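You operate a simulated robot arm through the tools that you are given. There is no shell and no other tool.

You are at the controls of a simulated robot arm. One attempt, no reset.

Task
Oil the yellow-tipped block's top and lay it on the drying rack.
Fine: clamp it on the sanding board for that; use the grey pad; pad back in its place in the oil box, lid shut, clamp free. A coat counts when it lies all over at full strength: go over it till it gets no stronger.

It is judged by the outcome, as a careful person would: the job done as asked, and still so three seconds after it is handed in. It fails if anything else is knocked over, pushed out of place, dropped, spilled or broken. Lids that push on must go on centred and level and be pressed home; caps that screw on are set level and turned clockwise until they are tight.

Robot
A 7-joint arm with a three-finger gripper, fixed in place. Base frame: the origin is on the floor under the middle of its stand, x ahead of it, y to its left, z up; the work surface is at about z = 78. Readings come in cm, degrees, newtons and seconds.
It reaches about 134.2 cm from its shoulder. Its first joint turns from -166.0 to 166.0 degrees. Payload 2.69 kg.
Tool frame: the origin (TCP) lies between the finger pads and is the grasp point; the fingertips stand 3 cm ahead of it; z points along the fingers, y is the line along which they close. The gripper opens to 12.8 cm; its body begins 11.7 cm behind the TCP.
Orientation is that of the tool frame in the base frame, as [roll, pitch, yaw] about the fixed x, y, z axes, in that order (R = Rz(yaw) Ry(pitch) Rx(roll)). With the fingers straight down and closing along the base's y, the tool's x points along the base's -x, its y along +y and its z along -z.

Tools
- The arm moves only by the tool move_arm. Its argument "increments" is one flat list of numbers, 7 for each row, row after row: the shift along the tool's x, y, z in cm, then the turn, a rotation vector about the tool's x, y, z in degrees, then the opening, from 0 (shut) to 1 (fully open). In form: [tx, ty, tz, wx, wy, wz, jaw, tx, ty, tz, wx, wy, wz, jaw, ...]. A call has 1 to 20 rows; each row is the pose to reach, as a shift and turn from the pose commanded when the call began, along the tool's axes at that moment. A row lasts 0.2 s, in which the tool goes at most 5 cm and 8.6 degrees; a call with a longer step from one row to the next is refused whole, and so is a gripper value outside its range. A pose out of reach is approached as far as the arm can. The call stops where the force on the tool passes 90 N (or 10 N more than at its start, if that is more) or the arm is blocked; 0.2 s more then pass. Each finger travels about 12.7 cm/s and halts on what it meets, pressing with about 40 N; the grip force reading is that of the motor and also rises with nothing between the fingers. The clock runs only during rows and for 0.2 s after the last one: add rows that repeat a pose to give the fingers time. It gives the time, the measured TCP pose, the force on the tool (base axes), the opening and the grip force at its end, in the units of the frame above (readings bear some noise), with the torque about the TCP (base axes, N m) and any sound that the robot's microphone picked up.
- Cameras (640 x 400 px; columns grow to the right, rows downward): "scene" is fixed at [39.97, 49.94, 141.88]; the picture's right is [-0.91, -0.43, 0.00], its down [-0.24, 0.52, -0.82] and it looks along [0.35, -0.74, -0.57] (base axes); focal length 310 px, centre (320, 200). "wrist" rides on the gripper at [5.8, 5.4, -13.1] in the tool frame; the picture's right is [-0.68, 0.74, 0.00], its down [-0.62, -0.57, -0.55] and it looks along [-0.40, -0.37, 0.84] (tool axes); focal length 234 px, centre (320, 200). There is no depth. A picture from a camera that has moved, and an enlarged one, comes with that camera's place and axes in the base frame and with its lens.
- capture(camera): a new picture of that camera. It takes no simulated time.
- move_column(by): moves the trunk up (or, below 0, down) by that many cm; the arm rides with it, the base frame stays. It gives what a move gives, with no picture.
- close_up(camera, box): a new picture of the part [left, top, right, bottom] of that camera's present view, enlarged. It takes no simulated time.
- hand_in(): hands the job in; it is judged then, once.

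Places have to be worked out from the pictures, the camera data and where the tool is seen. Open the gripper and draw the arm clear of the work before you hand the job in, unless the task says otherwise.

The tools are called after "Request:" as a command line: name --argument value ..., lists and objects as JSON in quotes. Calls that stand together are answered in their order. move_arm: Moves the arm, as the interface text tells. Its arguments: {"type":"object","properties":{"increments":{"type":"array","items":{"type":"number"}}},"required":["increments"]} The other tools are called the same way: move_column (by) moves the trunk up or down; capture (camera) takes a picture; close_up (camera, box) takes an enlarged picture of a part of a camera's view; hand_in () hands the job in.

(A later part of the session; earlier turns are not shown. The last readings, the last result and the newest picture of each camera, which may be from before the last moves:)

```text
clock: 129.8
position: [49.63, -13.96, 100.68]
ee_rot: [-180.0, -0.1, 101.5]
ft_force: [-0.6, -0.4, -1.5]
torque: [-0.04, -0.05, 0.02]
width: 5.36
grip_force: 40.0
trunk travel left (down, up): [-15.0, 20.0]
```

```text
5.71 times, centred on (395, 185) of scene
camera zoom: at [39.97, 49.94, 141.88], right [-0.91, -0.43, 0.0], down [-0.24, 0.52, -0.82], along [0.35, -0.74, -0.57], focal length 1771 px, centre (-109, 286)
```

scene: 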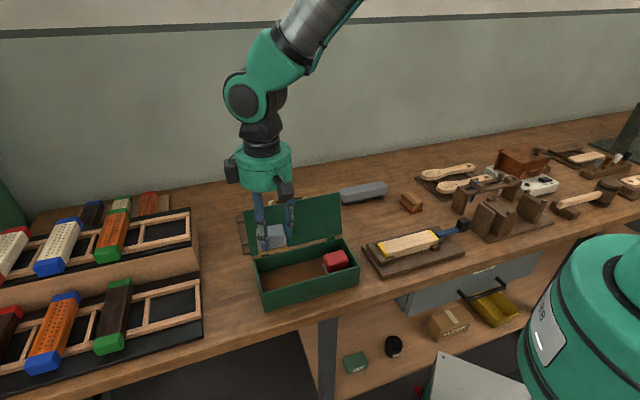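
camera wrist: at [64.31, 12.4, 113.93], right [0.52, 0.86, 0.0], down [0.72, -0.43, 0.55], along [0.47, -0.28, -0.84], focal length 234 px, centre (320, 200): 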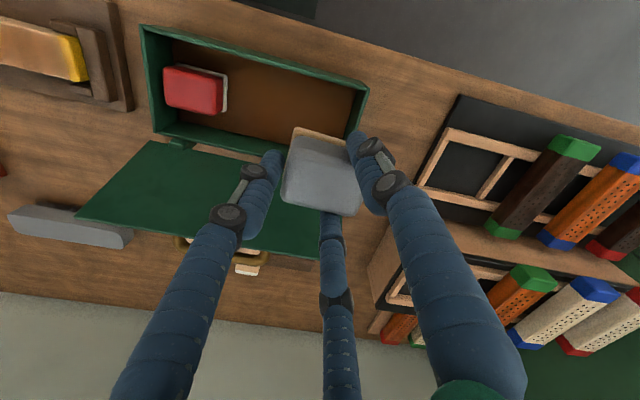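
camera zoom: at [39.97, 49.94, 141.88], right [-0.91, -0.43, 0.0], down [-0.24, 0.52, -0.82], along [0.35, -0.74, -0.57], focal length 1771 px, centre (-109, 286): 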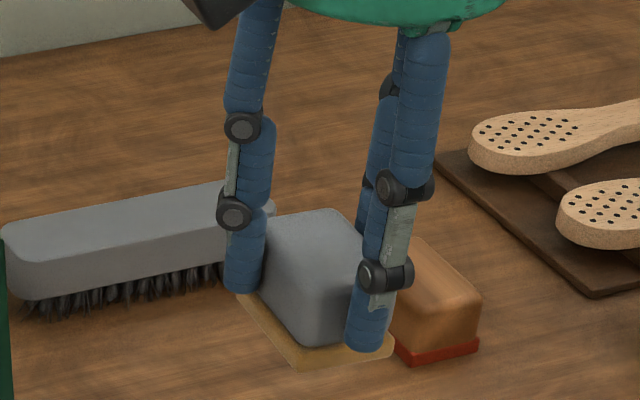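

The coat still shows strips – weaker near both ends – and some oil remains in the felt. I work the stop end with short strokes first.

Request:
move_arm --increments '[0, 0, 4.5, 0, 0, 0, 0.28, 0, 0, 9, 0, 0, 0, 0.28, 0, 0, 12.5, 0, 0, 0, 0.28, 0, 0, 13.0, 0, 0, 0, 0.28, 0.332, 0.5, 13.0, 0, 0, 0, 0.28, -0.553, -0.833, 13.0, 0, 0, 0, 0.28, -1.439, -2.166, 13.0, 0, 0, 0, 0.28, -2.214, -3.332, 13.0, 0, 0, 0, 0.28, -1.439, -2.166, 13.0, 0, 0, 0, 0.28, -0.553, -0.833, 13.0, 0, 0, 0, 0.28, 0.332, 0.5, 13.0, 0, 0, 0, 0.28, -0.553, -0.833, 13.0, 0, 0, 0, 0.28, -1.439, -2.166, 13.0, 0, 0, 0, 0.28, -2.214, -3.332, 13.0, 0, 0, 0, 0.28, -1.439, -2.166, 13.0, 0, 0, 0, 0.28, -0.553, -0.833, 13.0, 0, 0, 0, 0.28, 0.332, 0.5, 13.0, 0, 0, 0, 0.28]'

Request:
move_arm --increments '[-0.885, -1.333, 0, 0, 0, 0, 0.28, -1.771, -2.665, 0, 0, 0, 0, 0.28, -2.656, -3.998, 0, 0, 0, 0, 0.28, -3.542, -5.331, 0, 0, 0, 0, 0.28, -4.427, -6.663, 0, 0, 0, 0, 0.28, -5.312, -7.996, 0, 0, 0, 0, 0.28, -6.198, -9.328, 0, 0, 0, 0, 0.28, -7.083, -10.66, 0, 0, 0, 0, 0.28, -7.8, -11.74, 0, 0, 0, 0, 0.28, -8.0, -12.04, 0, 0, 0, 0, 0.28, -7.1, -10.7, 0, 0, 0, 0, 0.28, -6.2, -9.33, 0, 0, 0, 0, 0.28, -7.1, -10.7, 0, 0, 0, 0, 0.28, -8.0, -12.04, 0, 0, 0, 0, 0.28, -7.1, -10.7, 0, 0, 0, 0, 0.28, -6.2, -9.33, 0, 0, 0, 0, 0.28, -7.1, -10.7, 0, 0, 0, 0, 0.28, -8.0, -12.04, 0, 0, 0, 0, 0.28]'

Request:
close_up --camera "scene" --box '[365, 215, 455, 275]'

```text
clock: 133.4
position: [50.32, -13.5, 87.76]
ee_rot: [-179.9, -0.1, 101.5]
ft_force: [-2.0, -0.2, 10.9]
torque: [-0.28, -0.08, -0.07]
width: 5.32
grip_force: 39.6
trunk travel left (down, up): [-15.0, 20.0]
```

```text
clock: 137.2
position: [39.98, -23.75, 87.7]
ee_rot: [180.0, -0.1, 101.6]
ft_force: [-0.6, -0.5, -1.3]
torque: [-0.03, 0.01, 0.0]
width: 5.34
grip_force: 39.7
trunk travel left (down, up): [-15.0, 20.0]
```

```text
6.67 times, centred on (410, 245) of scene
camera zoom: at [39.97, 49.94, 141.88], right [-0.91, -0.43, 0.0], down [-0.24, 0.52, -0.82], along [0.35, -0.74, -0.57], focal length 2066 px, centre (-280, -100)
```

zoom: 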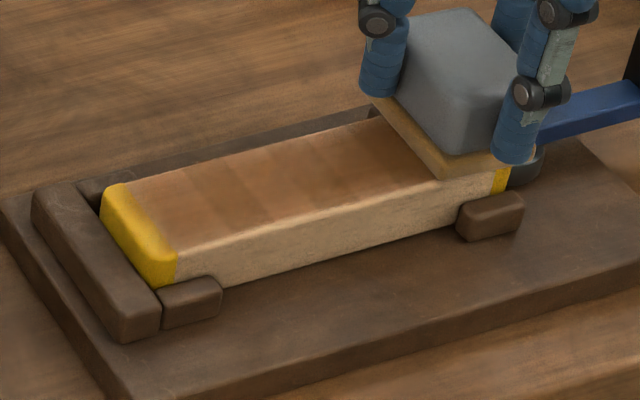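

Contact at the cam end was lost (the pad has crept up a little in the fingers). I lower slightly and check the force.

Request:
move_arm --increments '[0, 0, 0.12, 0, 0, 0, 0.28, 0, 0, 0.12, 0, 0, 0, 0.28]'

```text
clock: 137.8
position: [40.03, -23.71, 87.78]
ee_rot: [179.9, 0.0, 101.6]
ft_force: [-1.8, -2.3, 15.0]
torque: [-0.28, 0.0, -0.02]
width: 5.35
grip_force: 40.1
trunk travel left (down, up): [-15.0, 20.0]
```

Request:
move_arm --increments '[0.885, 1.333, 0, 0, 0, 0, 0.28, 1.771, 2.665, 0, 0, 0, 0, 0.28, 0.885, 1.333, 0, 0, 0, 0, 0.28, 0, 0, 0, 0, 0, 0, 0.28, 0.885, 1.333, 0, 0, 0, 0, 0.28, 1.771, 2.665, 0, 0, 0, 0, 0.28, 0.885, 1.333, 0, 0, 0, 0, 0.28, -0.05, -0.08, 0, 0, 0, 0, 0.28]'

Request:
move_arm --increments '[0.885, 1.333, 0, 0, 0, 0, 0.28, 1.771, 2.665, 0, 0, 0, 0, 0.28, 2.656, 3.998, 0, 0, 0, 0, 0.28, 3.542, 5.331, 0, 0, 0, 0, 0.28, 4.427, 6.663, 0, 0, 0, 0, 0.28]'

Request:
move_arm --increments '[0.885, 1.333, 0, 0, 0, 0, 0.28, 1.771, 2.665, 0, 0, 0, 0, 0.28, 2.656, 3.998, 0, 0, 0, 0, 0.28, 3.6, 5.42, 0, 0, 0, 0, 0.28]'

Request:
close_up --camera "scene" --box '[365, 215, 455, 275]'

```text
clock: 139.7
position: [39.78, -23.94, 87.65]
ee_rot: [-180.0, -0.2, 101.4]
ft_force: [-2.9, -5.1, 18.4]
torque: [-0.5, -0.2, -0.13]
width: 5.35
grip_force: 39.7
trunk travel left (down, up): [-15.0, 20.0]
```

```text
clock: 140.8
position: [45.76, -18.15, 87.55]
ee_rot: [179.9, -0.1, 101.5]
ft_force: [-0.6, 0.8, 15.0]
torque: [-0.21, -0.14, 0.0]
width: 5.34
grip_force: 39.8
trunk travel left (down, up): [-15.0, 20.0]
```

```text
clock: 141.8
position: [50.21, -13.45, 87.64]
ee_rot: [180.0, 0.0, 101.5]
ft_force: [-0.1, 0.5, 1.6]
torque: [0.02, -0.05, 0.04]
width: 5.34
grip_force: 40.0
trunk travel left (down, up): [-15.0, 20.0]
```

```text
6.67 times, centred on (410, 245) of scene
camera zoom: at [39.97, 49.94, 141.88], right [-0.91, -0.43, 0.0], down [-0.24, 0.52, -0.82], along [0.35, -0.74, -0.57], focal length 2066 px, centre (-280, -100)
```

zoom: 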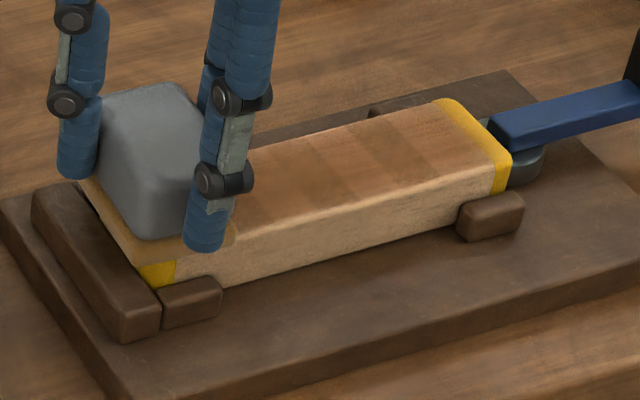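

The felt is drying out again, so I fetch more oil: lift, carry back to the box, and lower over the pad's place.

Request:
move_arm --increments '[0, 0, -4.5, 0, 0, 0, 0.28, 0, 0, -9, 0, 0, 0, 0.28, 0, 0, -13, 0, 0, 0, 0.28, 1.562, 2.253, -13, 0, 0, -8.18, 0.28, 3.124, 4.505, -13, 0, 0, -16.36, 0.28, 4.685, 6.758, -13, 0, 0, -24.55, 0.28, 6.247, 9.011, -13, 0, 0, -32.73, 0.28, 7.809, 11.264, -13, 0, 0, -40.9, 0.28, 9.371, 13.516, -13, 0, 0, -49.1, 0.28, 10.933, 15.769, -13, 0, 0, -57.27, 0.28, 12.495, 18.022, -13, 0, 0, -65.45, 0.28, 14.056, 20.275, -13, 0, 0, -73.64, 0.28, 15.618, 22.527, -13, 0, 0, -81.8, 0.28, 17.18, 24.78, -13, 0, 0, -90, 0.28, 17.18, 24.78, -13, 0, 0, -90, 0.28]'

Request:
capture --camera "wrist"

Request:
close_up --camera "scene" --box '[365, 215, 455, 275]'

```text
clock: 145.1
position: [71.08, 8.3, 100.58]
ee_rot: [179.9, 0.0, -168.4]
ft_force: [-0.1, 0.5, -0.5]
torque: [-0.01, 0.04, -0.01]
width: 5.34
grip_force: 39.8
trunk travel left (down, up): [-15.0, 20.0]
```

```text
taken
camera wrist: at [64.2, 12.48, 113.62], right [0.52, 0.86, 0.0], down [0.72, -0.43, 0.55], along [0.47, -0.28, -0.84], focal length 234 px, centre (320, 200)
```

wrist: 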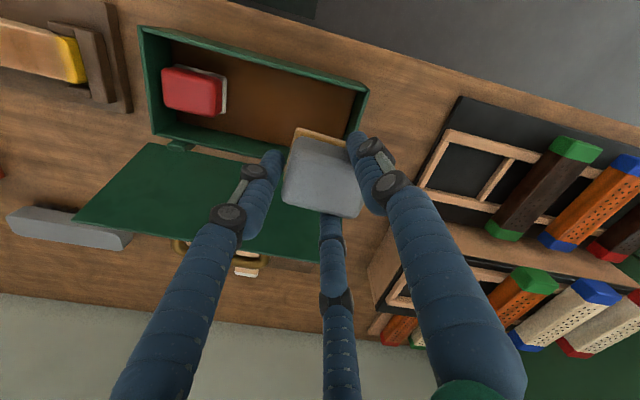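

```text
6.67 times, centred on (410, 245) of scene
camera zoom: at [39.97, 49.94, 141.88], right [-0.91, -0.43, 0.0], down [-0.24, 0.52, -0.82], along [0.35, -0.74, -0.57], focal length 2066 px, centre (-280, -100)
```

zoom: 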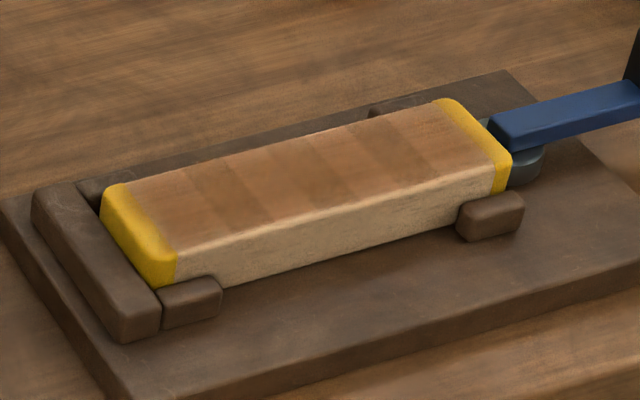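

I lower into the box to recharge, holding a bit longer this time.

Request:
move_arm --increments '[0, 0, 4.5, 0, 0, 0, 0.28, 0, 0, 9, 0, 0, 0, 0.28, 0, 0, 13, 0, 0, 0, 0.28, 0, 0, 15.3, 0, 0, 0, 0.28, 0, 0, 15.6, 0, 0, 0, 0.28, 0, 0, 15.6, 0, 0, 0, 0.28]'

Request:
move_arm --increments '[0, 0, 0.2, 0, 0, 0, 0.28, 0, 0, 0.35, 0, 0, 0, 0.28, 0, 0, 0.35, 0, 0, 0, 0.28]'

```text
clock: 146.4
position: [70.99, 8.2, 85.08]
ee_rot: [179.8, 0.0, -168.6]
ft_force: [0.9, 0.1, -0.7]
torque: [0.0, 0.0, 0.03]
width: 5.36
grip_force: 39.8
trunk travel left (down, up): [-15.0, 20.0]
```

```text
clock: 147.2
position: [71.03, 8.15, 84.94]
ee_rot: [179.9, 0.1, -168.4]
ft_force: [-4.3, 3.0, 17.6]
torque: [0.44, -0.14, 0.13]
width: 5.36
grip_force: 39.8
trunk travel left (down, up): [-15.0, 20.0]
```

Charged position at 18 N; I hold for two seconds and lift.

Request:
move_arm --increments '[0, 0, 0, 0, 0, 0, 0.28, 0, 0, 0, 0, 0, 0, 0.28, 0, 0, 0, 0, 0, 0, 0.28, 0, 0, 0, 0, 0, 0, 0.28, 0, 0, 0, 0, 0, 0, 0.28, 0, 0, 0, 0, 0, 0, 0.28, 0, 0, 0, 0, 0, 0, 0.28, 0, 0, 0, 0, 0, 0, 0.28, 0, 0, 0, 0, 0, 0, 0.28, 0, 0, -1, 0, 0, 0, 0.28, 0, 0, -5, 0, 0, 0, 0.28, 0, 0, -9, 0, 0, 0, 0.28, 0, 0, -13, 0, 0, 0, 0.28, 0, 0, -16, 0, 0, 0, 0.28]'

Request:
close_up --camera "scene" --box '[240, 190, 340, 270]'

Request:
move_arm --increments '[2.285, -1.572, 0, 0, 0, 8.18, 0.28, 4.569, -3.144, 0, 0, 0, 16.36, 0.28, 6.854, -4.715, 0, 0, 0, 24.55, 0.28, 9.138, -6.287, 0, 0, 0, 32.73, 0.28, 11.423, -7.859, 0, 0, 0, 40.9, 0.28, 13.707, -9.431, 0, 0, 0, 49.1, 0.28, 15.992, -11.003, 0, 0, 0, 57.27, 0.28, 18.276, -12.575, 0, 0, 0, 65.45, 0.28, 20.561, -14.146, 0, 0, 0, 73.64, 0.28, 22.845, -15.718, 0, 0, 0, 81.8, 0.28, 25.13, -17.29, 0, 0, 0, 90, 0.28, 25.13, -17.29, 4.5, 0, 0, 90, 0.28, 25.13, -17.29, 9, 0, 0, 90, 0.28, 25.13, -17.29, 12, 0, 0, 90, 0.28, 25.13, -17.29, 12.5, 0, 0, 90, 0.28, 25.13, -17.29, 12.5, 0, 0, 90, 0.28]'

```text
clock: 150.2
position: [70.94, 8.26, 100.38]
ee_rot: [179.8, -0.2, -168.6]
ft_force: [0.0, 0.1, -1.8]
torque: [0.0, 0.02, 0.03]
width: 5.33
grip_force: 39.4
trunk travel left (down, up): [-15.0, 20.0]
```

```text
5.00 times, centred on (290, 230) of scene
camera zoom: at [39.97, 49.94, 141.88], right [-0.91, -0.43, 0.0], down [-0.24, 0.52, -0.82], along [0.35, -0.74, -0.57], focal length 1550 px, centre (470, 50)
```

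zoom: 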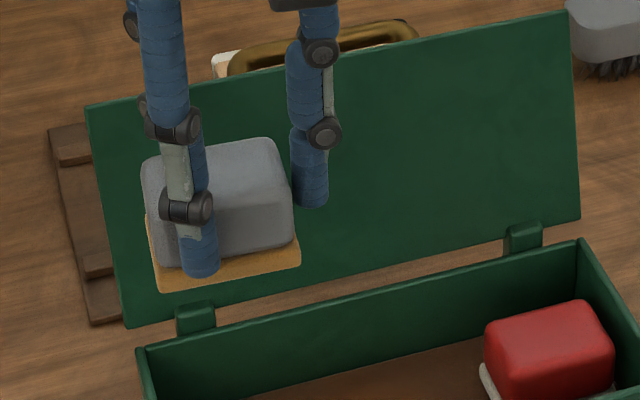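

```text
clock: 153.7
position: [49.82, -13.77, 88.1]
ee_rot: [-180.0, -0.1, 101.5]
ft_force: [-0.1, -0.2, -0.6]
torque: [-0.02, 0.01, 0.0]
width: 5.34
grip_force: 40.4
trunk travel left (down, up): [-15.0, 20.0]
```

The felt is amber again and I'm above the stop end. I lower until it presses.

Request:
move_arm --increments '[0, 0, 0.3, 0, 0, 0, 0.28, 0, 0, 0.5, 0, 0, 0, 0.28, 0, 0, 0.5, 0, 0, 0, 0.28]'

```text
clock: 154.4
position: [49.85, -13.7, 87.71]
ee_rot: [-180.0, -0.1, 101.6]
ft_force: [-1.1, 0.1, 2.0]
torque: [-0.06, 0.01, -0.03]
width: 5.33
grip_force: 40.3
trunk travel left (down, up): [-15.0, 20.0]
```

Request:
move_arm --increments '[0, 0, 0.1, 0, 0, 0, 0.28, 0.277, 0.416, 0.1, 0, 0, 0, 0.28, -0.553, -0.833, 0.1, 0, 0, 0, 0.28, -1.383, -2.082, 0.1, 0, 0, 0, 0.28, -2.214, -3.332, 0.1, 0, 0, 0, 0.28, -1.383, -2.082, 0.1, 0, 0, 0, 0.28, -0.553, -0.833, 0.1, 0, 0, 0, 0.28, 0.277, 0.416, 0.1, 0, 0, 0, 0.28]'

Request:
close_up --camera "scene" --box '[365, 215, 455, 275]'

```text
clock: 156.2
position: [50.16, -13.43, 87.53]
ee_rot: [180.0, 0.0, 101.4]
ft_force: [-3.9, -3.3, 18.8]
torque: [-0.49, 0.04, -0.08]
width: 5.33
grip_force: 39.9
trunk travel left (down, up): [-15.0, 20.0]
```

```text
6.67 times, centred on (410, 245) of scene
camera zoom: at [39.97, 49.94, 141.88], right [-0.91, -0.43, 0.0], down [-0.24, 0.52, -0.82], along [0.35, -0.74, -0.57], focal length 2066 px, centre (-280, -100)
```

zoom: 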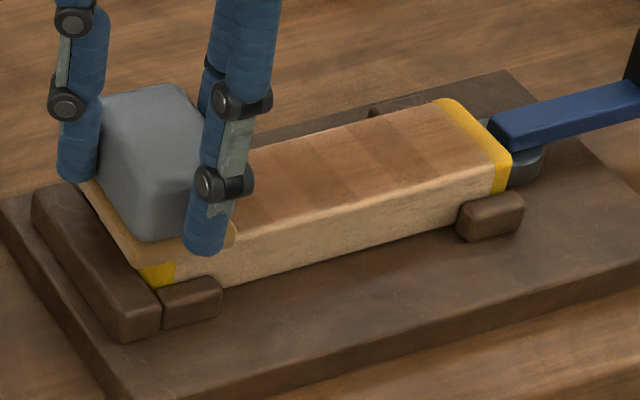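

Good pressure. Now a slow stroke along to the cam end.

Request:
move_arm --increments '[-0.664, -1.0, 0, 0, 0, 0, 0.28, -1.328, -1.999, 0, 0, 0, 0, 0.28, -1.992, -2.998, 0, 0, 0, 0, 0.28, -2.656, -3.998, 0, 0, 0, 0, 0.28, -3.32, -4.997, 0, 0, 0, 0, 0.28, -3.985, -5.997, 0, 0, 0, 0, 0.28]'

Request:
move_arm --increments '[-0.664, -1.0, 0, 0, 0, 0, 0.28, -1.328, -1.999, 0, 0, 0, 0, 0.28, -1.992, -2.998, 0, 0, 0, 0, 0.28, -2.656, -3.998, 0, 0, 0, 0, 0.28, -3.32, -4.997, 0, 0, 0, 0, 0.28, -3.985, -5.997, -0.02, 0, 0, 0, 0.28, -4.095, -6.163, -0.02, 0, 0, 0, 0.28]'

Request:
close_up --camera "scene" --box '[365, 215, 455, 275]'

```text
clock: 157.7
position: [45.06, -18.43, 87.45]
ee_rot: [-180.0, -0.1, 101.4]
ft_force: [-0.4, -2.5, 12.3]
torque: [-0.36, -0.17, -0.06]
width: 5.35
grip_force: 40.0
trunk travel left (down, up): [-15.0, 20.0]
```

```text
clock: 159.2
position: [39.98, -23.71, 87.5]
ee_rot: [180.0, 0.0, 101.5]
ft_force: [4.6, 8.0, 22.6]
torque: [0.16, -0.35, 0.05]
width: 5.33
grip_force: 40.1
trunk travel left (down, up): [-15.0, 20.0]
```

```text
6.67 times, centred on (410, 245) of scene
camera zoom: at [39.97, 49.94, 141.88], right [-0.91, -0.43, 0.0], down [-0.24, 0.52, -0.82], along [0.35, -0.74, -0.57], focal length 2066 px, centre (-280, -100)
```

zoom: 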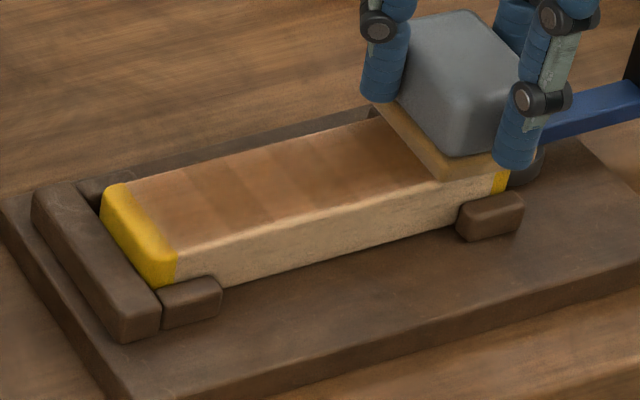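

The left part is darkening evenly. Now short strokes on the cam end, then back along.

Request:
move_arm --increments '[0.664, 1.0, 0, 0, 0, 0, 0.28, 1.328, 1.999, 0, 0, 0, 0, 0.28, 1.992, 2.998, 0, 0, 0, 0, 0.28, 1.328, 1.999, 0, 0, 0, 0, 0.28, 0.664, 1.0, 0, 0, 0, 0, 0.28, 0, 0, 0, 0, 0, 0, 0.28, -0.08, -0.12, 0, 0, 0, 0, 0.28, 0.664, 1.0, 0, 0, 0, 0, 0.28, 1.328, 1.999, 0, 0, 0, 0, 0.28, 1.992, 2.998, 0, 0, 0, 0, 0.28, 2.656, 3.998, 0, 0, 0, 0, 0.28, 3.32, 4.997, 0, 0, 0, 0, 0.28, 3.985, 5.997, 0, 0, 0, 0, 0.28]'

Request:
move_arm --increments '[0.664, 1.0, 0, 0, 0, 0, 0.28, 1.328, 1.999, 0, 0, 0, 0, 0.28, 1.992, 2.998, 0, 0, 0, 0, 0.28, 2.656, 3.998, 0, 0, 0, 0, 0.28, 3.32, 4.997, 0, 0, 0, 0, 0.28, 3.985, 5.997, 0, 0, 0, 0, 0.28]'

Request:
close_up --camera "scene" --box '[365, 215, 455, 275]'

```text
clock: 162.1
position: [44.87, -18.65, 87.56]
ee_rot: [180.0, -0.1, 101.5]
ft_force: [-0.4, 2.8, 12.2]
torque: [-0.12, -0.16, 0.0]
width: 5.34
grip_force: 40.1
trunk travel left (down, up): [-15.0, 20.0]
```

```text
clock: 163.4
position: [50.13, -13.44, 87.69]
ee_rot: [-179.9, -0.1, 101.4]
ft_force: [0.2, -0.2, -0.2]
torque: [-0.02, -0.05, -0.03]
width: 5.35
grip_force: 40.1
trunk travel left (down, up): [-15.0, 20.0]
```

```text
6.67 times, centred on (410, 245) of scene
camera zoom: at [39.97, 49.94, 141.88], right [-0.91, -0.43, 0.0], down [-0.24, 0.52, -0.82], along [0.35, -0.74, -0.57], focal length 2066 px, centre (-280, -100)
```

zoom: 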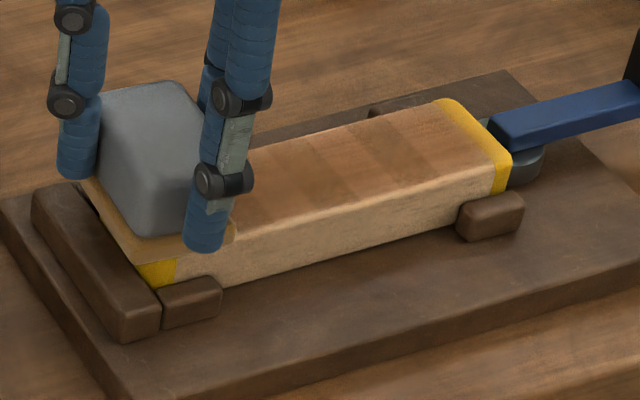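

The cam end still looks lighter. I lift and move the hand aside to view the top from above with the wrist camera.

Request:
move_arm --increments '[0, 0, -4.5, 0, 0, 0, 0.28, 0, 0, -9, 0, 0, 0, 0.28, 0, 0, -12, 0, 0, 0, 0.28, -2.2, -3.3, -12, 0, 0, 0, 0.28, -4.4, -6.6, -12, 0, 0, 0, 0.28, -6.6, -9.9, -12, 0, 0, 0, 0.28, -8.8, -13.2, -12, 0, 0, 0, 0.28, -11, -16.6, -12, 0, 0, 0, 0.28, -11, -16.6, -12, 0, 0, 0, 0.28]'

Request:
capture --camera "wrist"

Request:
close_up --camera "wrist" --box '[240, 0, 420, 150]'

Request:
close_up --camera "scene" --box '[365, 215, 455, 275]'

```text
clock: 165.4
position: [36.05, -27.51, 99.38]
ee_rot: [179.9, -0.1, 101.5]
ft_force: [-0.2, 0.2, -1.3]
torque: [0.06, -0.05, -0.03]
width: 5.33
grip_force: 40.7
trunk travel left (down, up): [-15.0, 20.0]
```

```text
taken
camera wrist: at [40.04, -20.68, 112.58], right [0.86, -0.52, 0.0], down [-0.43, -0.72, 0.55], along [-0.28, -0.47, -0.84], focal length 234 px, centre (320, 200)
```

wrist: 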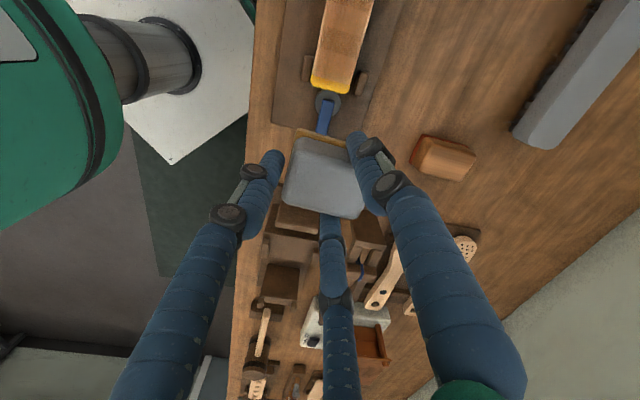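

```text
2.67 times, centred on (330, 75) of wrist
camera zoom: at [40.04, -20.68, 112.58], right [0.86, -0.52, 0.0], down [-0.43, -0.72, 0.55], along [-0.28, -0.47, -0.84], focal length 624 px, centre (293, 533)
```

zoom: 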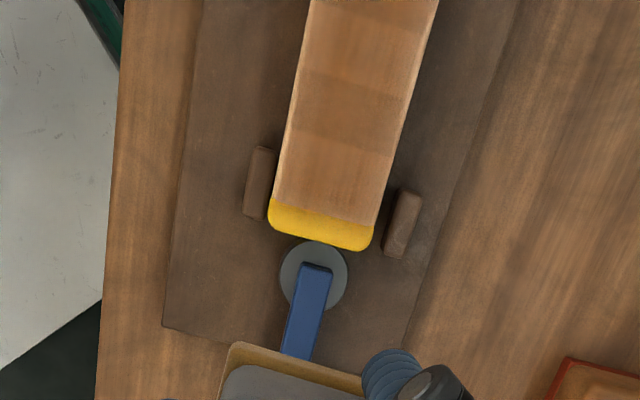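

```text
6.67 times, centred on (410, 245) of scene
camera zoom: at [39.97, 49.94, 141.88], right [-0.91, -0.43, 0.0], down [-0.24, 0.52, -0.82], along [0.35, -0.74, -0.57], focal length 2066 px, centre (-280, -100)
```

zoom: 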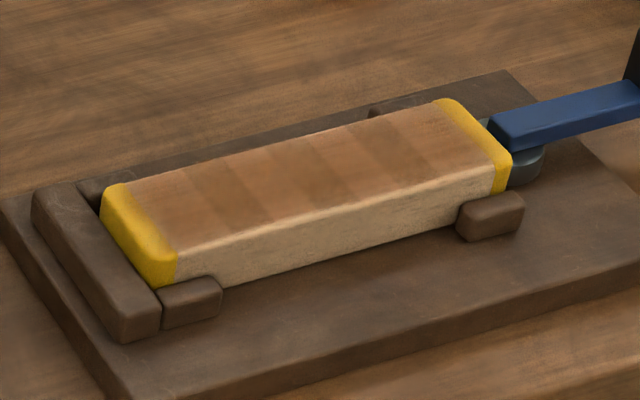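

Request:
close_up --camera "scene" --box '[376, 225, 412, 255]'

Request:
close_up --camera "scene" --box '[408, 222, 444, 252]'

Request:
close_up --camera "wrist" --box '[290, 0, 390, 100]'

```text
13.33 times, centred on (394, 240) of scene
camera zoom: at [39.97, 49.94, 141.88], right [-0.91, -0.43, 0.0], down [-0.24, 0.52, -0.82], along [0.35, -0.74, -0.57], focal length 4133 px, centre (-667, -333)
```

zoom: 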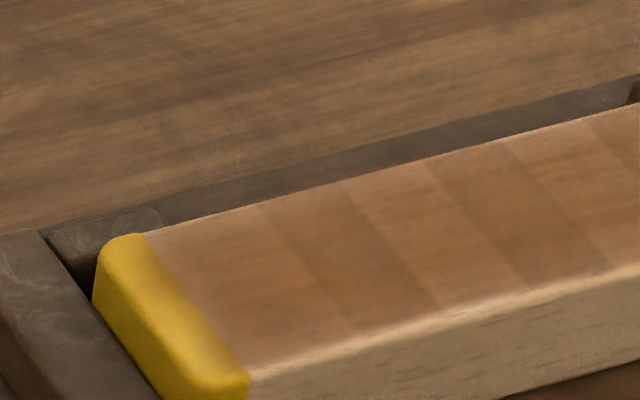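

```text
13.33 times, centred on (426, 237) of scene
camera zoom: at [39.97, 49.94, 141.88], right [-0.91, -0.43, 0.0], down [-0.24, 0.52, -0.82], along [0.35, -0.74, -0.57], focal length 4133 px, centre (-1093, -293)
```

zoom: 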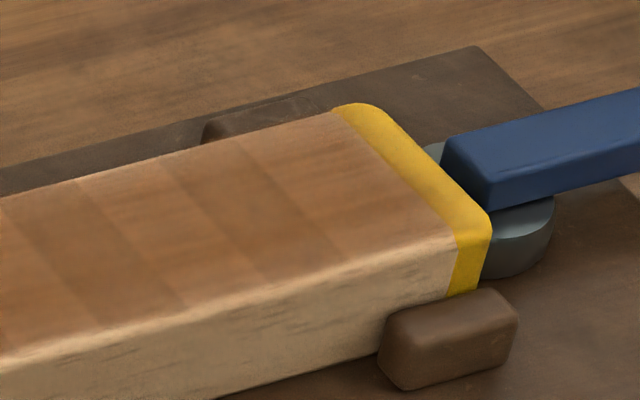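

```text
4.00 times, centred on (340, 50) of wrist
camera zoom: at [40.04, -20.68, 112.58], right [0.86, -0.52, 0.0], down [-0.43, -0.72, 0.55], along [-0.28, -0.47, -0.84], focal length 937 px, centre (240, 800)
```

zoom: 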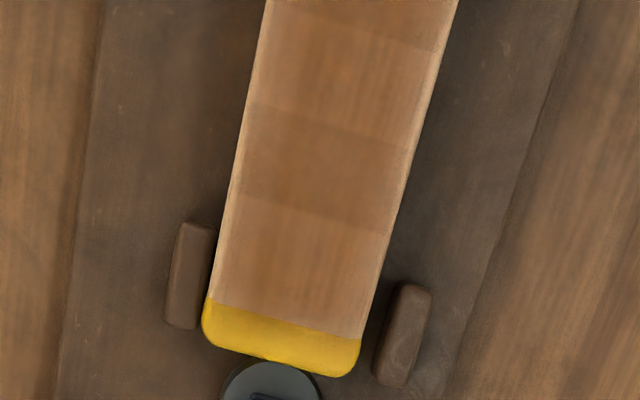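

Zoomed in, strips of stronger and weaker coat alternate, so it isn't at full strength everywhere yet. I recharge the pad again (same relative heights as before) and will make several more even passes.

Request:
move_arm --increments '[2.341, 3.448, 0, 0, 0, -7.5, 0.28, 4.682, 6.895, 0, 0, 0, -15, 0.28, 7.023, 10.343, 0, 0, 0, -22.5, 0.28, 9.363, 13.79, 0, 0, 0, -30, 0.28, 11.704, 17.238, 0, 0, 0, -37.5, 0.28, 14.045, 20.685, 0, 0, 0, -45, 0.28, 16.386, 24.133, 0, 0, 0, -52.5, 0.28, 18.727, 27.58, 0, 0, 0, -60, 0.28, 21.068, 31.028, 0, 0, 0, -67.5, 0.28, 23.408, 34.475, 0, 0, 0, -75, 0.28, 25.749, 37.923, 0, 0, 0, -82.5, 0.28, 28.09, 41.37, 0, 0, 0, -90, 0.28, 28.09, 41.37, 4.5, 0, 0, -90, 0.28, 28.09, 41.37, 9, 0, 0, -90, 0.28, 28.09, 41.37, 12.5, 0, 0, -90, 0.28, 28.09, 41.37, 14.3, 0, 0, -90, 0.28, 28.09, 41.37, 14.3, 0, 0, -90, 0.28]'

Request:
move_arm --increments '[0, 0, 0.3, 0, 0, 0, 0.28, 0, 0, 0.6, 0, 0, 0, 0.28, 0, 0, 0.65, 0, 0, 0, 0.28, 0, 0, 0.65, 0, 0, 0, 0.28]'

```text
clock: 169.1
position: [70.94, 8.08, 85.25]
ee_rot: [-180.0, 0.0, -168.5]
ft_force: [0.4, -0.4, -1.2]
torque: [0.0, 0.0, -0.01]
width: 5.33
grip_force: 40.2
trunk travel left (down, up): [-15.0, 20.0]
```

```text
clock: 170.1
position: [71.01, 8.13, 84.81]
ee_rot: [179.9, 0.0, -168.5]
ft_force: [-1.0, -2.5, 6.0]
torque: [0.06, -0.15, -0.06]
width: 5.33
grip_force: 40.4
trunk travel left (down, up): [-15.0, 20.0]
```

Request:
move_arm --increments '[0, 0, 0.1, 0, 0, 0, 0.28, 0, 0, 0.1, 0, 0, 0, 0.28, 0, 0, 0.1, 0, 0, 0, 0.28, 0, 0, 0.1, 0, 0, 0, 0.28, 0, 0, 0.1, 0, 0, 0, 0.28, 0, 0, 0.1, 0, 0, 0, 0.28]'

Request:
move_arm --increments '[0, 0, -4, 0, 0, 0, 0.28, 0, 0, -8.5, 0, 0, 0, 0.28, 0, 0, -13, 0, 0, 0, 0.28, 0, 0, -16, 0, 0, 0, 0.28, 2.277, -1.567, -16, 0, 0, 8.18, 0.28, 4.555, -3.135, -16, 0, 0, 16.36, 0.28, 6.832, -4.702, -16, 0, 0, 24.55, 0.28, 9.109, -6.269, -16, 0, 0, 32.73, 0.28, 11.386, -7.836, -16, 0, 0, 40.9, 0.28, 13.664, -9.404, -16, 0, 0, 49.1, 0.28, 15.941, -10.971, -16, 0, 0, 57.27, 0.28, 18.218, -12.538, -16, 0, 0, 65.45, 0.28, 20.495, -14.105, -16, 0, 0, 73.64, 0.28, 22.773, -15.673, -16, 0, 0, 81.8, 0.28, 25.05, -17.24, -16, 0, 0, 90, 0.28, 25.05, -17.24, -11.5, 0, 0, 90, 0.28, 25.05, -17.24, -7, 0, 0, 90, 0.28, 25.05, -17.24, -3.4, 0, 0, 90, 0.28, 25.05, -17.24, -2.95, 0, 0, 90, 0.28]'

```text
clock: 171.4
position: [71.01, 8.19, 84.76]
ee_rot: [179.9, 0.1, -168.6]
ft_force: [1.1, 1.3, 21.2]
torque: [0.23, -0.26, 0.0]
width: 5.33
grip_force: 40.5
trunk travel left (down, up): [-15.0, 20.0]
```

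```text
clock: 175.4
position: [49.81, -13.75, 87.5]
ee_rot: [180.0, -0.2, 101.6]
ft_force: [-0.9, -0.5, 2.2]
torque: [-0.08, 0.07, -0.02]
width: 5.34
grip_force: 39.9
trunk travel left (down, up): [-15.0, 20.0]
```

Request:
move_arm --increments '[0, 0, 0.12, 0, 0, 0, 0.28, 0.277, 0.416, 0.12, 0, 0, 0, 0.28, -0.387, -0.583, 0.12, 0, 0, 0, 0.28, -1.051, -1.583, 0.12, 0, 0, 0, 0.28, -1.716, -2.582, 0.12, 0, 0, 0, 0.28, -2.38, -3.581, 0.12, 0, 0, 0, 0.28, -3.044, -4.581, 0.12, 0, 0, 0, 0.28, -3.708, -5.58, 0.12, 0, 0, 0, 0.28, -4.372, -6.58, 0.12, 0, 0, 0, 0.28, -5.036, -7.579, 0.12, 0, 0, 0, 0.28, -5.7, -8.579, 0.12, 0, 0, 0, 0.28, -6.364, -9.578, 0.12, 0, 0, 0, 0.28, -7.028, -10.578, 0.12, 0, 0, 0, 0.28, -7.692, -11.577, 0.12, 0, 0, 0, 0.28, -7.858, -11.827, 0.12, 0, 0, 0, 0.28]'

Request:
move_arm --increments '[0.664, 1.0, 0.02, 0, 0, 0, 0.28, 1.328, 1.999, 0.02, 0, 0, 0, 0.28, 1.992, 2.998, 0.02, 0, 0, 0, 0.28, 2.656, 3.998, 0.03, 0, 0, 0, 0.28, 3.32, 4.997, 0.04, 0, 0, 0, 0.28, 3.985, 5.997, 0.05, 0, 0, 0, 0.28, 4.649, 6.996, 0.06, 0, 0, 0, 0.28, 5.313, 7.996, 0.07, 0, 0, 0, 0.28, 5.977, 8.995, 0.08, 0, 0, 0, 0.28, 6.641, 9.995, 0.09, 0, 0, 0, 0.28, 7.305, 10.994, 0.1, 0, 0, 0, 0.28, 8.0, 12.04, 0.1, 0, 0, 0, 0.28]'

Request:
close_up --camera "scene" --box '[365, 215, 455, 275]'

```text
clock: 178.7
position: [39.67, -23.56, 87.37]
ee_rot: [-180.0, -0.1, 101.6]
ft_force: [2.0, 4.6, 14.6]
torque: [-0.07, -0.36, 0.14]
width: 5.34
grip_force: 39.9
trunk travel left (down, up): [-15.0, 20.0]
```

```text
clock: 181.2
position: [50.03, -13.31, 87.29]
ee_rot: [179.9, 0.0, 101.5]
ft_force: [-6.8, -7.6, 34.7]
torque: [-0.76, -0.08, -0.08]
width: 5.37
grip_force: 40.6
trunk travel left (down, up): [-15.0, 20.0]
```

```text
6.67 times, centred on (410, 245) of scene
camera zoom: at [39.97, 49.94, 141.88], right [-0.91, -0.43, 0.0], down [-0.24, 0.52, -0.82], along [0.35, -0.74, -0.57], focal length 2066 px, centre (-280, -100)
```

zoom: 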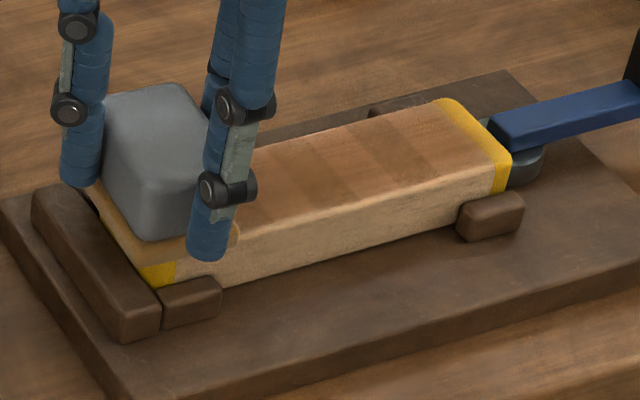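

Request:
close_up --camera "scene" --box '[408, 222, 444, 252]'

```text
13.33 times, centred on (426, 237) of scene
camera zoom: at [39.97, 49.94, 141.88], right [-0.91, -0.43, 0.0], down [-0.24, 0.52, -0.82], along [0.35, -0.74, -0.57], focal length 4133 px, centre (-1093, -293)
```

zoom: 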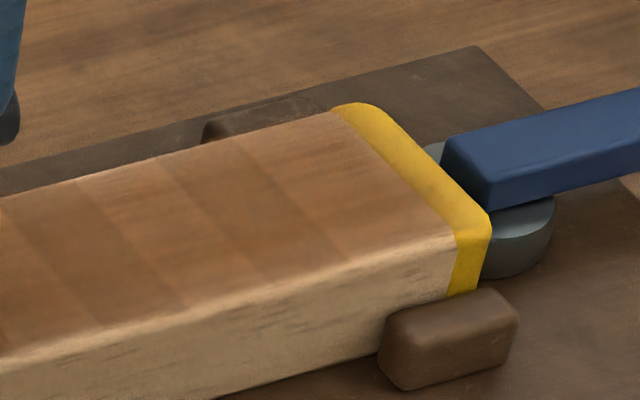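

The strips look the same as before this pass. I check whether the felt gave off oil this time.

Request:
move_arm --increments '[0, 0, -3, 0, 0, 0, 0.28, 0, 0, -7, 0, 0, 0, 0.28, 0, 0, -11, 0, 0, 0, 0.28, 0, 0, -13, 0, 0, 0, 0.28, 0, 0, -13, 0, 0, 0, 0.28]'

Request:
close_up --camera "scene" --box '[360, 150, 430, 220]'

Request:
close_up --camera "scene" --box '[376, 225, 412, 255]'

```text
clock: 182.4
position: [50.04, -13.51, 100.26]
ee_rot: [-179.9, 0.0, 101.6]
ft_force: [-1.7, -0.1, -0.2]
torque: [0.0, 0.03, -0.01]
width: 5.32
grip_force: 40.0
trunk travel left (down, up): [-15.0, 20.0]
```

```text
5.71 times, centred on (395, 185) of scene
camera zoom: at [39.97, 49.94, 141.88], right [-0.91, -0.43, 0.0], down [-0.24, 0.52, -0.82], along [0.35, -0.74, -0.57], focal length 1771 px, centre (-109, 286)
```

zoom: 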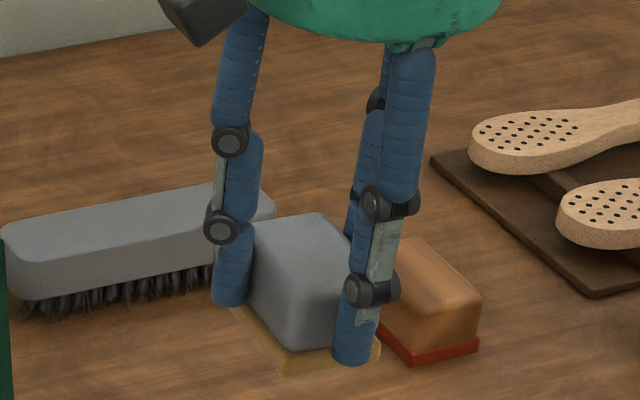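

```text
13.33 times, centred on (394, 240) of scene
camera zoom: at [39.97, 49.94, 141.88], right [-0.91, -0.43, 0.0], down [-0.24, 0.52, -0.82], along [0.35, -0.74, -0.57], focal length 4133 px, centre (-667, -333)
```

zoom: 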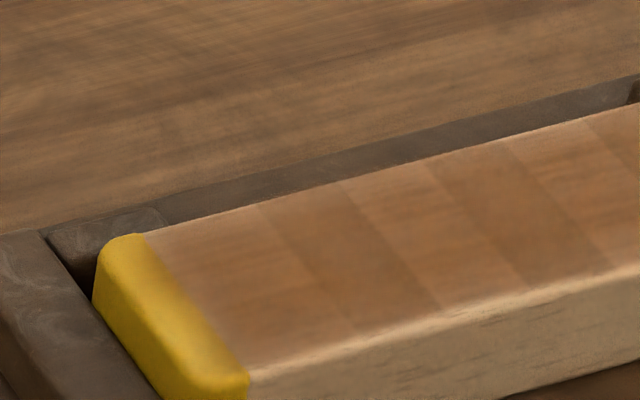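

The coat hasn't changed at all in this last round and the felt is still amber, so it takes no more oil – it is at full strength there. To be sure of the side edges and ends, I make one more pass shifted 0.6 cm to each side.

Request:
move_arm --increments '[0.5, -0.332, 4.5, 0, 0, 0, 0.28, 0.5, -0.332, 9, 0, 0, 0, 0.28, 0.5, -0.332, 12.5, 0, 0, 0, 0.28, 0.5, -0.332, 12.92, 0, 0, 0, 0.28, -0.33, -1.581, 12.92, 0, 0, 0, 0.28, -1.16, -2.831, 12.92, 0, 0, 0, 0.28, -1.99, -4.08, 12.92, 0, 0, 0, 0.28, -2.82, -5.329, 12.92, 0, 0, 0, 0.28, -3.65, -6.579, 12.92, 0, 0, 0, 0.28, -4.48, -7.828, 12.92, 0, 0, 0, 0.28, -5.311, -9.077, 12.92, 0, 0, 0, 0.28, -6.141, -10.327, 12.92, 0, 0, 0, 0.28, -6.971, -11.576, 12.92, 0, 0, 0, 0.28, -7.414, -12.242, 12.92, 0, 0, 0, 0.28]'

Request:
move_arm --increments '[-0.5, 0.332, 0, 0, 0, 0, 0.28, -1.0, 0.664, 0, 0, 0, 0, 0.28, -0.17, 1.913, 0, 0, 0, 0, 0.28, 0.66, 3.163, 0, 0, 0, 0, 0.28, 1.49, 4.412, 0, 0, 0, 0, 0.28, 2.32, 5.661, 0.01, 0, 0, 0, 0.28, 3.15, 6.911, 0.02, 0, 0, 0, 0.28, 3.981, 8.16, 0.02, 0, 0, 0, 0.28, 4.811, 9.409, 0.03, 0, 0, 0, 0.28, 5.641, 10.659, 0.04, 0, 0, 0, 0.28, 6.471, 11.908, 0.04, 0, 0, 0, 0.28, 7.1, 12.85, 0.04, 0, 0, 0, 0.28]'

Request:
move_arm --increments '[0, 0, -3, 0, 0, 0, 0.28, 0, 0, -7, 0, 0, 0, 0.28, 0, 0, -11, 0, 0, 0, 0.28, 0, 0, -13, 0, 0, 0, 0.28, 0, 0, -13, 0, 0, 0, 0.28]'

Request:
close_up --camera "scene" --box '[365, 215, 455, 275]'

Request:
close_up --camera "scene" --box '[376, 225, 412, 255]'

Request:
close_up --camera "scene" --box '[408, 222, 444, 252]'

```text
clock: 185.4
position: [39.5, -23.3, 87.42]
ee_rot: [179.9, 0.0, 101.5]
ft_force: [1.9, 0.2, 17.1]
torque: [-0.29, -0.38, 0.02]
width: 5.32
grip_force: 40.5
trunk travel left (down, up): [-15.0, 20.0]
```

```text
clock: 188.1
position: [50.59, -13.7, 87.31]
ee_rot: [180.0, -0.1, 101.5]
ft_force: [-0.1, 0.0, 8.0]
torque: [-0.11, -0.02, 0.0]
width: 5.35
grip_force: 40.8
trunk travel left (down, up): [-15.0, 20.0]
```

```text
clock: 189.2
position: [50.75, -13.69, 100.23]
ee_rot: [179.9, -0.1, 101.5]
ft_force: [-0.6, -0.9, -0.2]
torque: [-0.01, 0.01, 0.03]
width: 5.36
grip_force: 40.1
trunk travel left (down, up): [-15.0, 20.0]
```

```text
6.67 times, centred on (410, 245) of scene
camera zoom: at [39.97, 49.94, 141.88], right [-0.91, -0.43, 0.0], down [-0.24, 0.52, -0.82], along [0.35, -0.74, -0.57], focal length 2066 px, centre (-280, -100)
```

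zoom: 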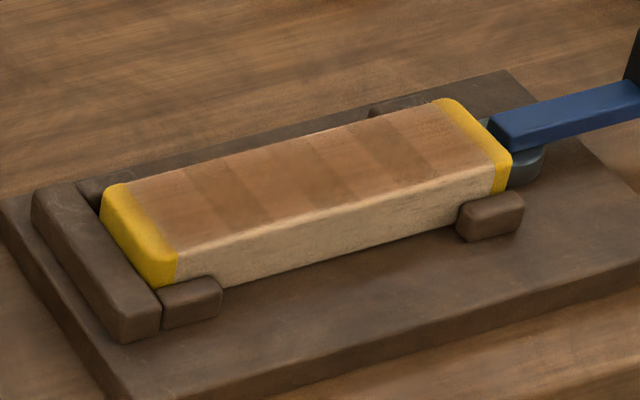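

```text
13.33 times, centred on (394, 240) of scene
camera zoom: at [39.97, 49.94, 141.88], right [-0.91, -0.43, 0.0], down [-0.24, 0.52, -0.82], along [0.35, -0.74, -0.57], focal length 4133 px, centre (-667, -333)
```

zoom: 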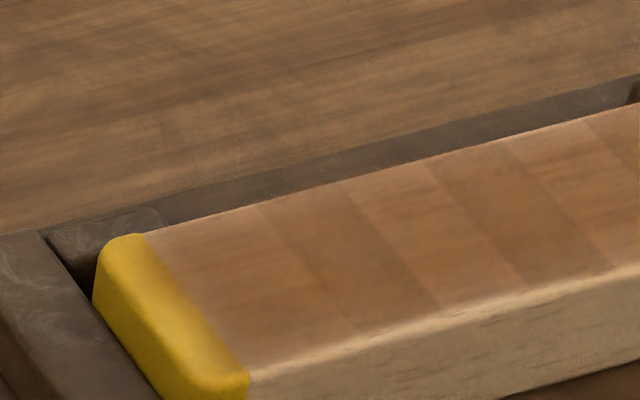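

```text
13.33 times, centred on (426, 237) of scene
camera zoom: at [39.97, 49.94, 141.88], right [-0.91, -0.43, 0.0], down [-0.24, 0.52, -0.82], along [0.35, -0.74, -0.57], focal length 4133 px, centre (-1093, -293)
```

zoom: 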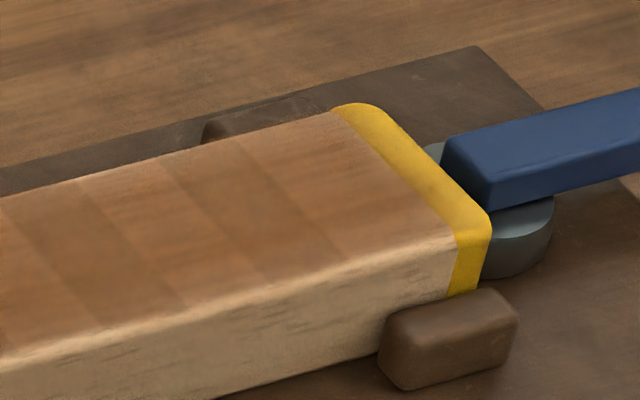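

Practically no further change; the remaining faint strips may still be evening out. I check the felt, then do another charged round to be certain nothing gets stronger.

Request:
close_up --camera "scene" --box '[360, 150, 430, 220]'

Request:
move_arm --increments '[1.55, 2.23, 0, 0, 0, -8.18, 0.28, 3.1, 4.46, 0, 0, 0, -16.36, 0.28, 4.65, 6.69, 0, 0, 0, -24.55, 0.28, 6.2, 8.92, 0, 0, 0, -32.73, 0.28, 7.75, 11.15, 0, 0, 0, -40.9, 0.28, 9.3, 13.38, 0, 0, 0, -49.1, 0.28, 10.85, 15.61, 0, 0, 0, -57.27, 0.28, 12.4, 17.84, 0, 0, 0, -65.45, 0.28, 13.95, 20.07, 0, 0, 0, -73.64, 0.28, 15.5, 22.3, 0, 0, 0, -81.8, 0.28, 17.02, 24.15, 0, 0, 0, -90, 0.28, 17.02, 24.15, 4.5, 0, 0, -90, 0.28, 17.02, 24.15, 9, 0, 0, -90, 0.28, 17.02, 24.15, 13, 0, 0, -90, 0.28, 17.02, 24.15, 15, 0, 0, -90, 0.28, 17.02, 24.15, 15, 0, 0, -90, 0.28]'

```text
5.71 times, centred on (395, 185) of scene
camera zoom: at [39.97, 49.94, 141.88], right [-0.91, -0.43, 0.0], down [-0.24, 0.52, -0.82], along [0.35, -0.74, -0.57], focal length 1771 px, centre (-109, 286)
```

zoom: 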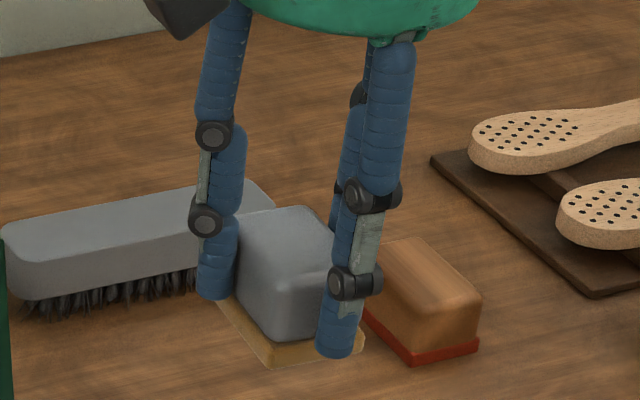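

```text
clock: 192.7
position: [71.0, 7.68, 85.52]
ee_rot: [180.0, 0.0, -168.5]
ft_force: [-0.2, 0.3, -1.6]
torque: [0.01, 0.01, 0.01]
width: 5.34
grip_force: 40.0
trunk travel left (down, up): [-15.0, 20.0]
```

Request:
move_arm --increments '[-0.3, 0.3, 0.3, 0, 0, 0, 0.28, -0.36, 0.42, 0.6, 0, 0, 0, 0.28, -0.36, 0.42, 0.8, 0, 0, 0, 0.28, -0.36, 0.42, 0.8, 0, 0, 0, 0.28]'

```text
clock: 193.7
position: [71.35, 8.25, 84.64]
ee_rot: [179.9, 0.0, -168.5]
ft_force: [-0.7, 0.1, -0.8]
torque: [-0.01, -0.01, -0.03]
width: 5.32
grip_force: 40.1
trunk travel left (down, up): [-15.0, 20.0]
```

Request:
move_arm --increments '[0, 0, 0.15, 0, 0, 0, 0.28, 0, 0, 0.2, 0, 0, 0, 0.28, 0, 0, 0.2, 0, 0, 0, 0.28]'

```text
clock: 194.4
position: [71.36, 8.45, 84.39]
ee_rot: [179.9, 0.1, -168.5]
ft_force: [-4.8, -2.8, 19.0]
torque: [0.36, -0.3, 0.04]
width: 5.35
grip_force: 40.5
trunk travel left (down, up): [-15.0, 20.0]
```

Charged (19 N). I hold, lift, and return over the block.

Request:
move_arm --increments '[0, 0, 0, 0, 0, 0, 0.28, 0, 0, 0, 0, 0, 0, 0.28, 0, 0, 0, 0, 0, 0, 0.28, 0, 0, 0, 0, 0, 0, 0.28, 0, 0, -4, 0, 0, 0, 0.28, 0, 0, -8.5, 0, 0, 0, 0.28, 0, 0, -13, 0, 0, 0, 0.28, 0, 0, -16, 0, 0, 0, 0.28]'

Request:
move_arm --increments '[2.311, -1.586, 0, 0, 0, 8.18, 0.28, 4.622, -3.173, 0, 0, 0, 16.36, 0.28, 6.933, -4.759, 0, 0, 0, 24.55, 0.28, 9.244, -6.345, 0, 0, 0, 32.73, 0.28, 11.555, -7.932, 0, 0, 0, 40.9, 0.28, 13.865, -9.518, 0, 0, 0, 49.1, 0.28, 16.176, -11.105, 0, 0, 0, 57.27, 0.28, 18.487, -12.691, 0, 0, 0, 65.45, 0.28, 20.798, -14.277, 0, 0, 0, 73.64, 0.28, 23.109, -15.864, 0, 0, 0, 81.8, 0.28, 25.42, -17.45, 0, 0, 0, 90, 0.28, 25.42, -17.45, 4.5, 0, 0, 90, 0.28, 25.42, -17.45, 9, 0, 0, 90, 0.28, 25.42, -17.45, 12.5, 0, 0, 90, 0.28, 25.42, -17.45, 13.1, 0, 0, 90, 0.28, 25.42, -17.45, 13.1, 0, 0, 90, 0.28]'

```text
clock: 196.2
position: [71.07, 8.19, 100.2]
ee_rot: [179.9, 0.0, -168.5]
ft_force: [-0.6, 0.4, -0.9]
torque: [0.0, 0.02, -0.01]
width: 5.35
grip_force: 40.2
trunk travel left (down, up): [-15.0, 20.0]
```

```text
clock: 199.7
position: [49.98, -13.92, 87.25]
ee_rot: [179.8, 0.0, 101.5]
ft_force: [-2.8, -0.4, 31.6]
torque: [-0.3, 0.12, -0.05]
width: 5.34
grip_force: 40.3
trunk travel left (down, up): [-15.0, 20.0]
```

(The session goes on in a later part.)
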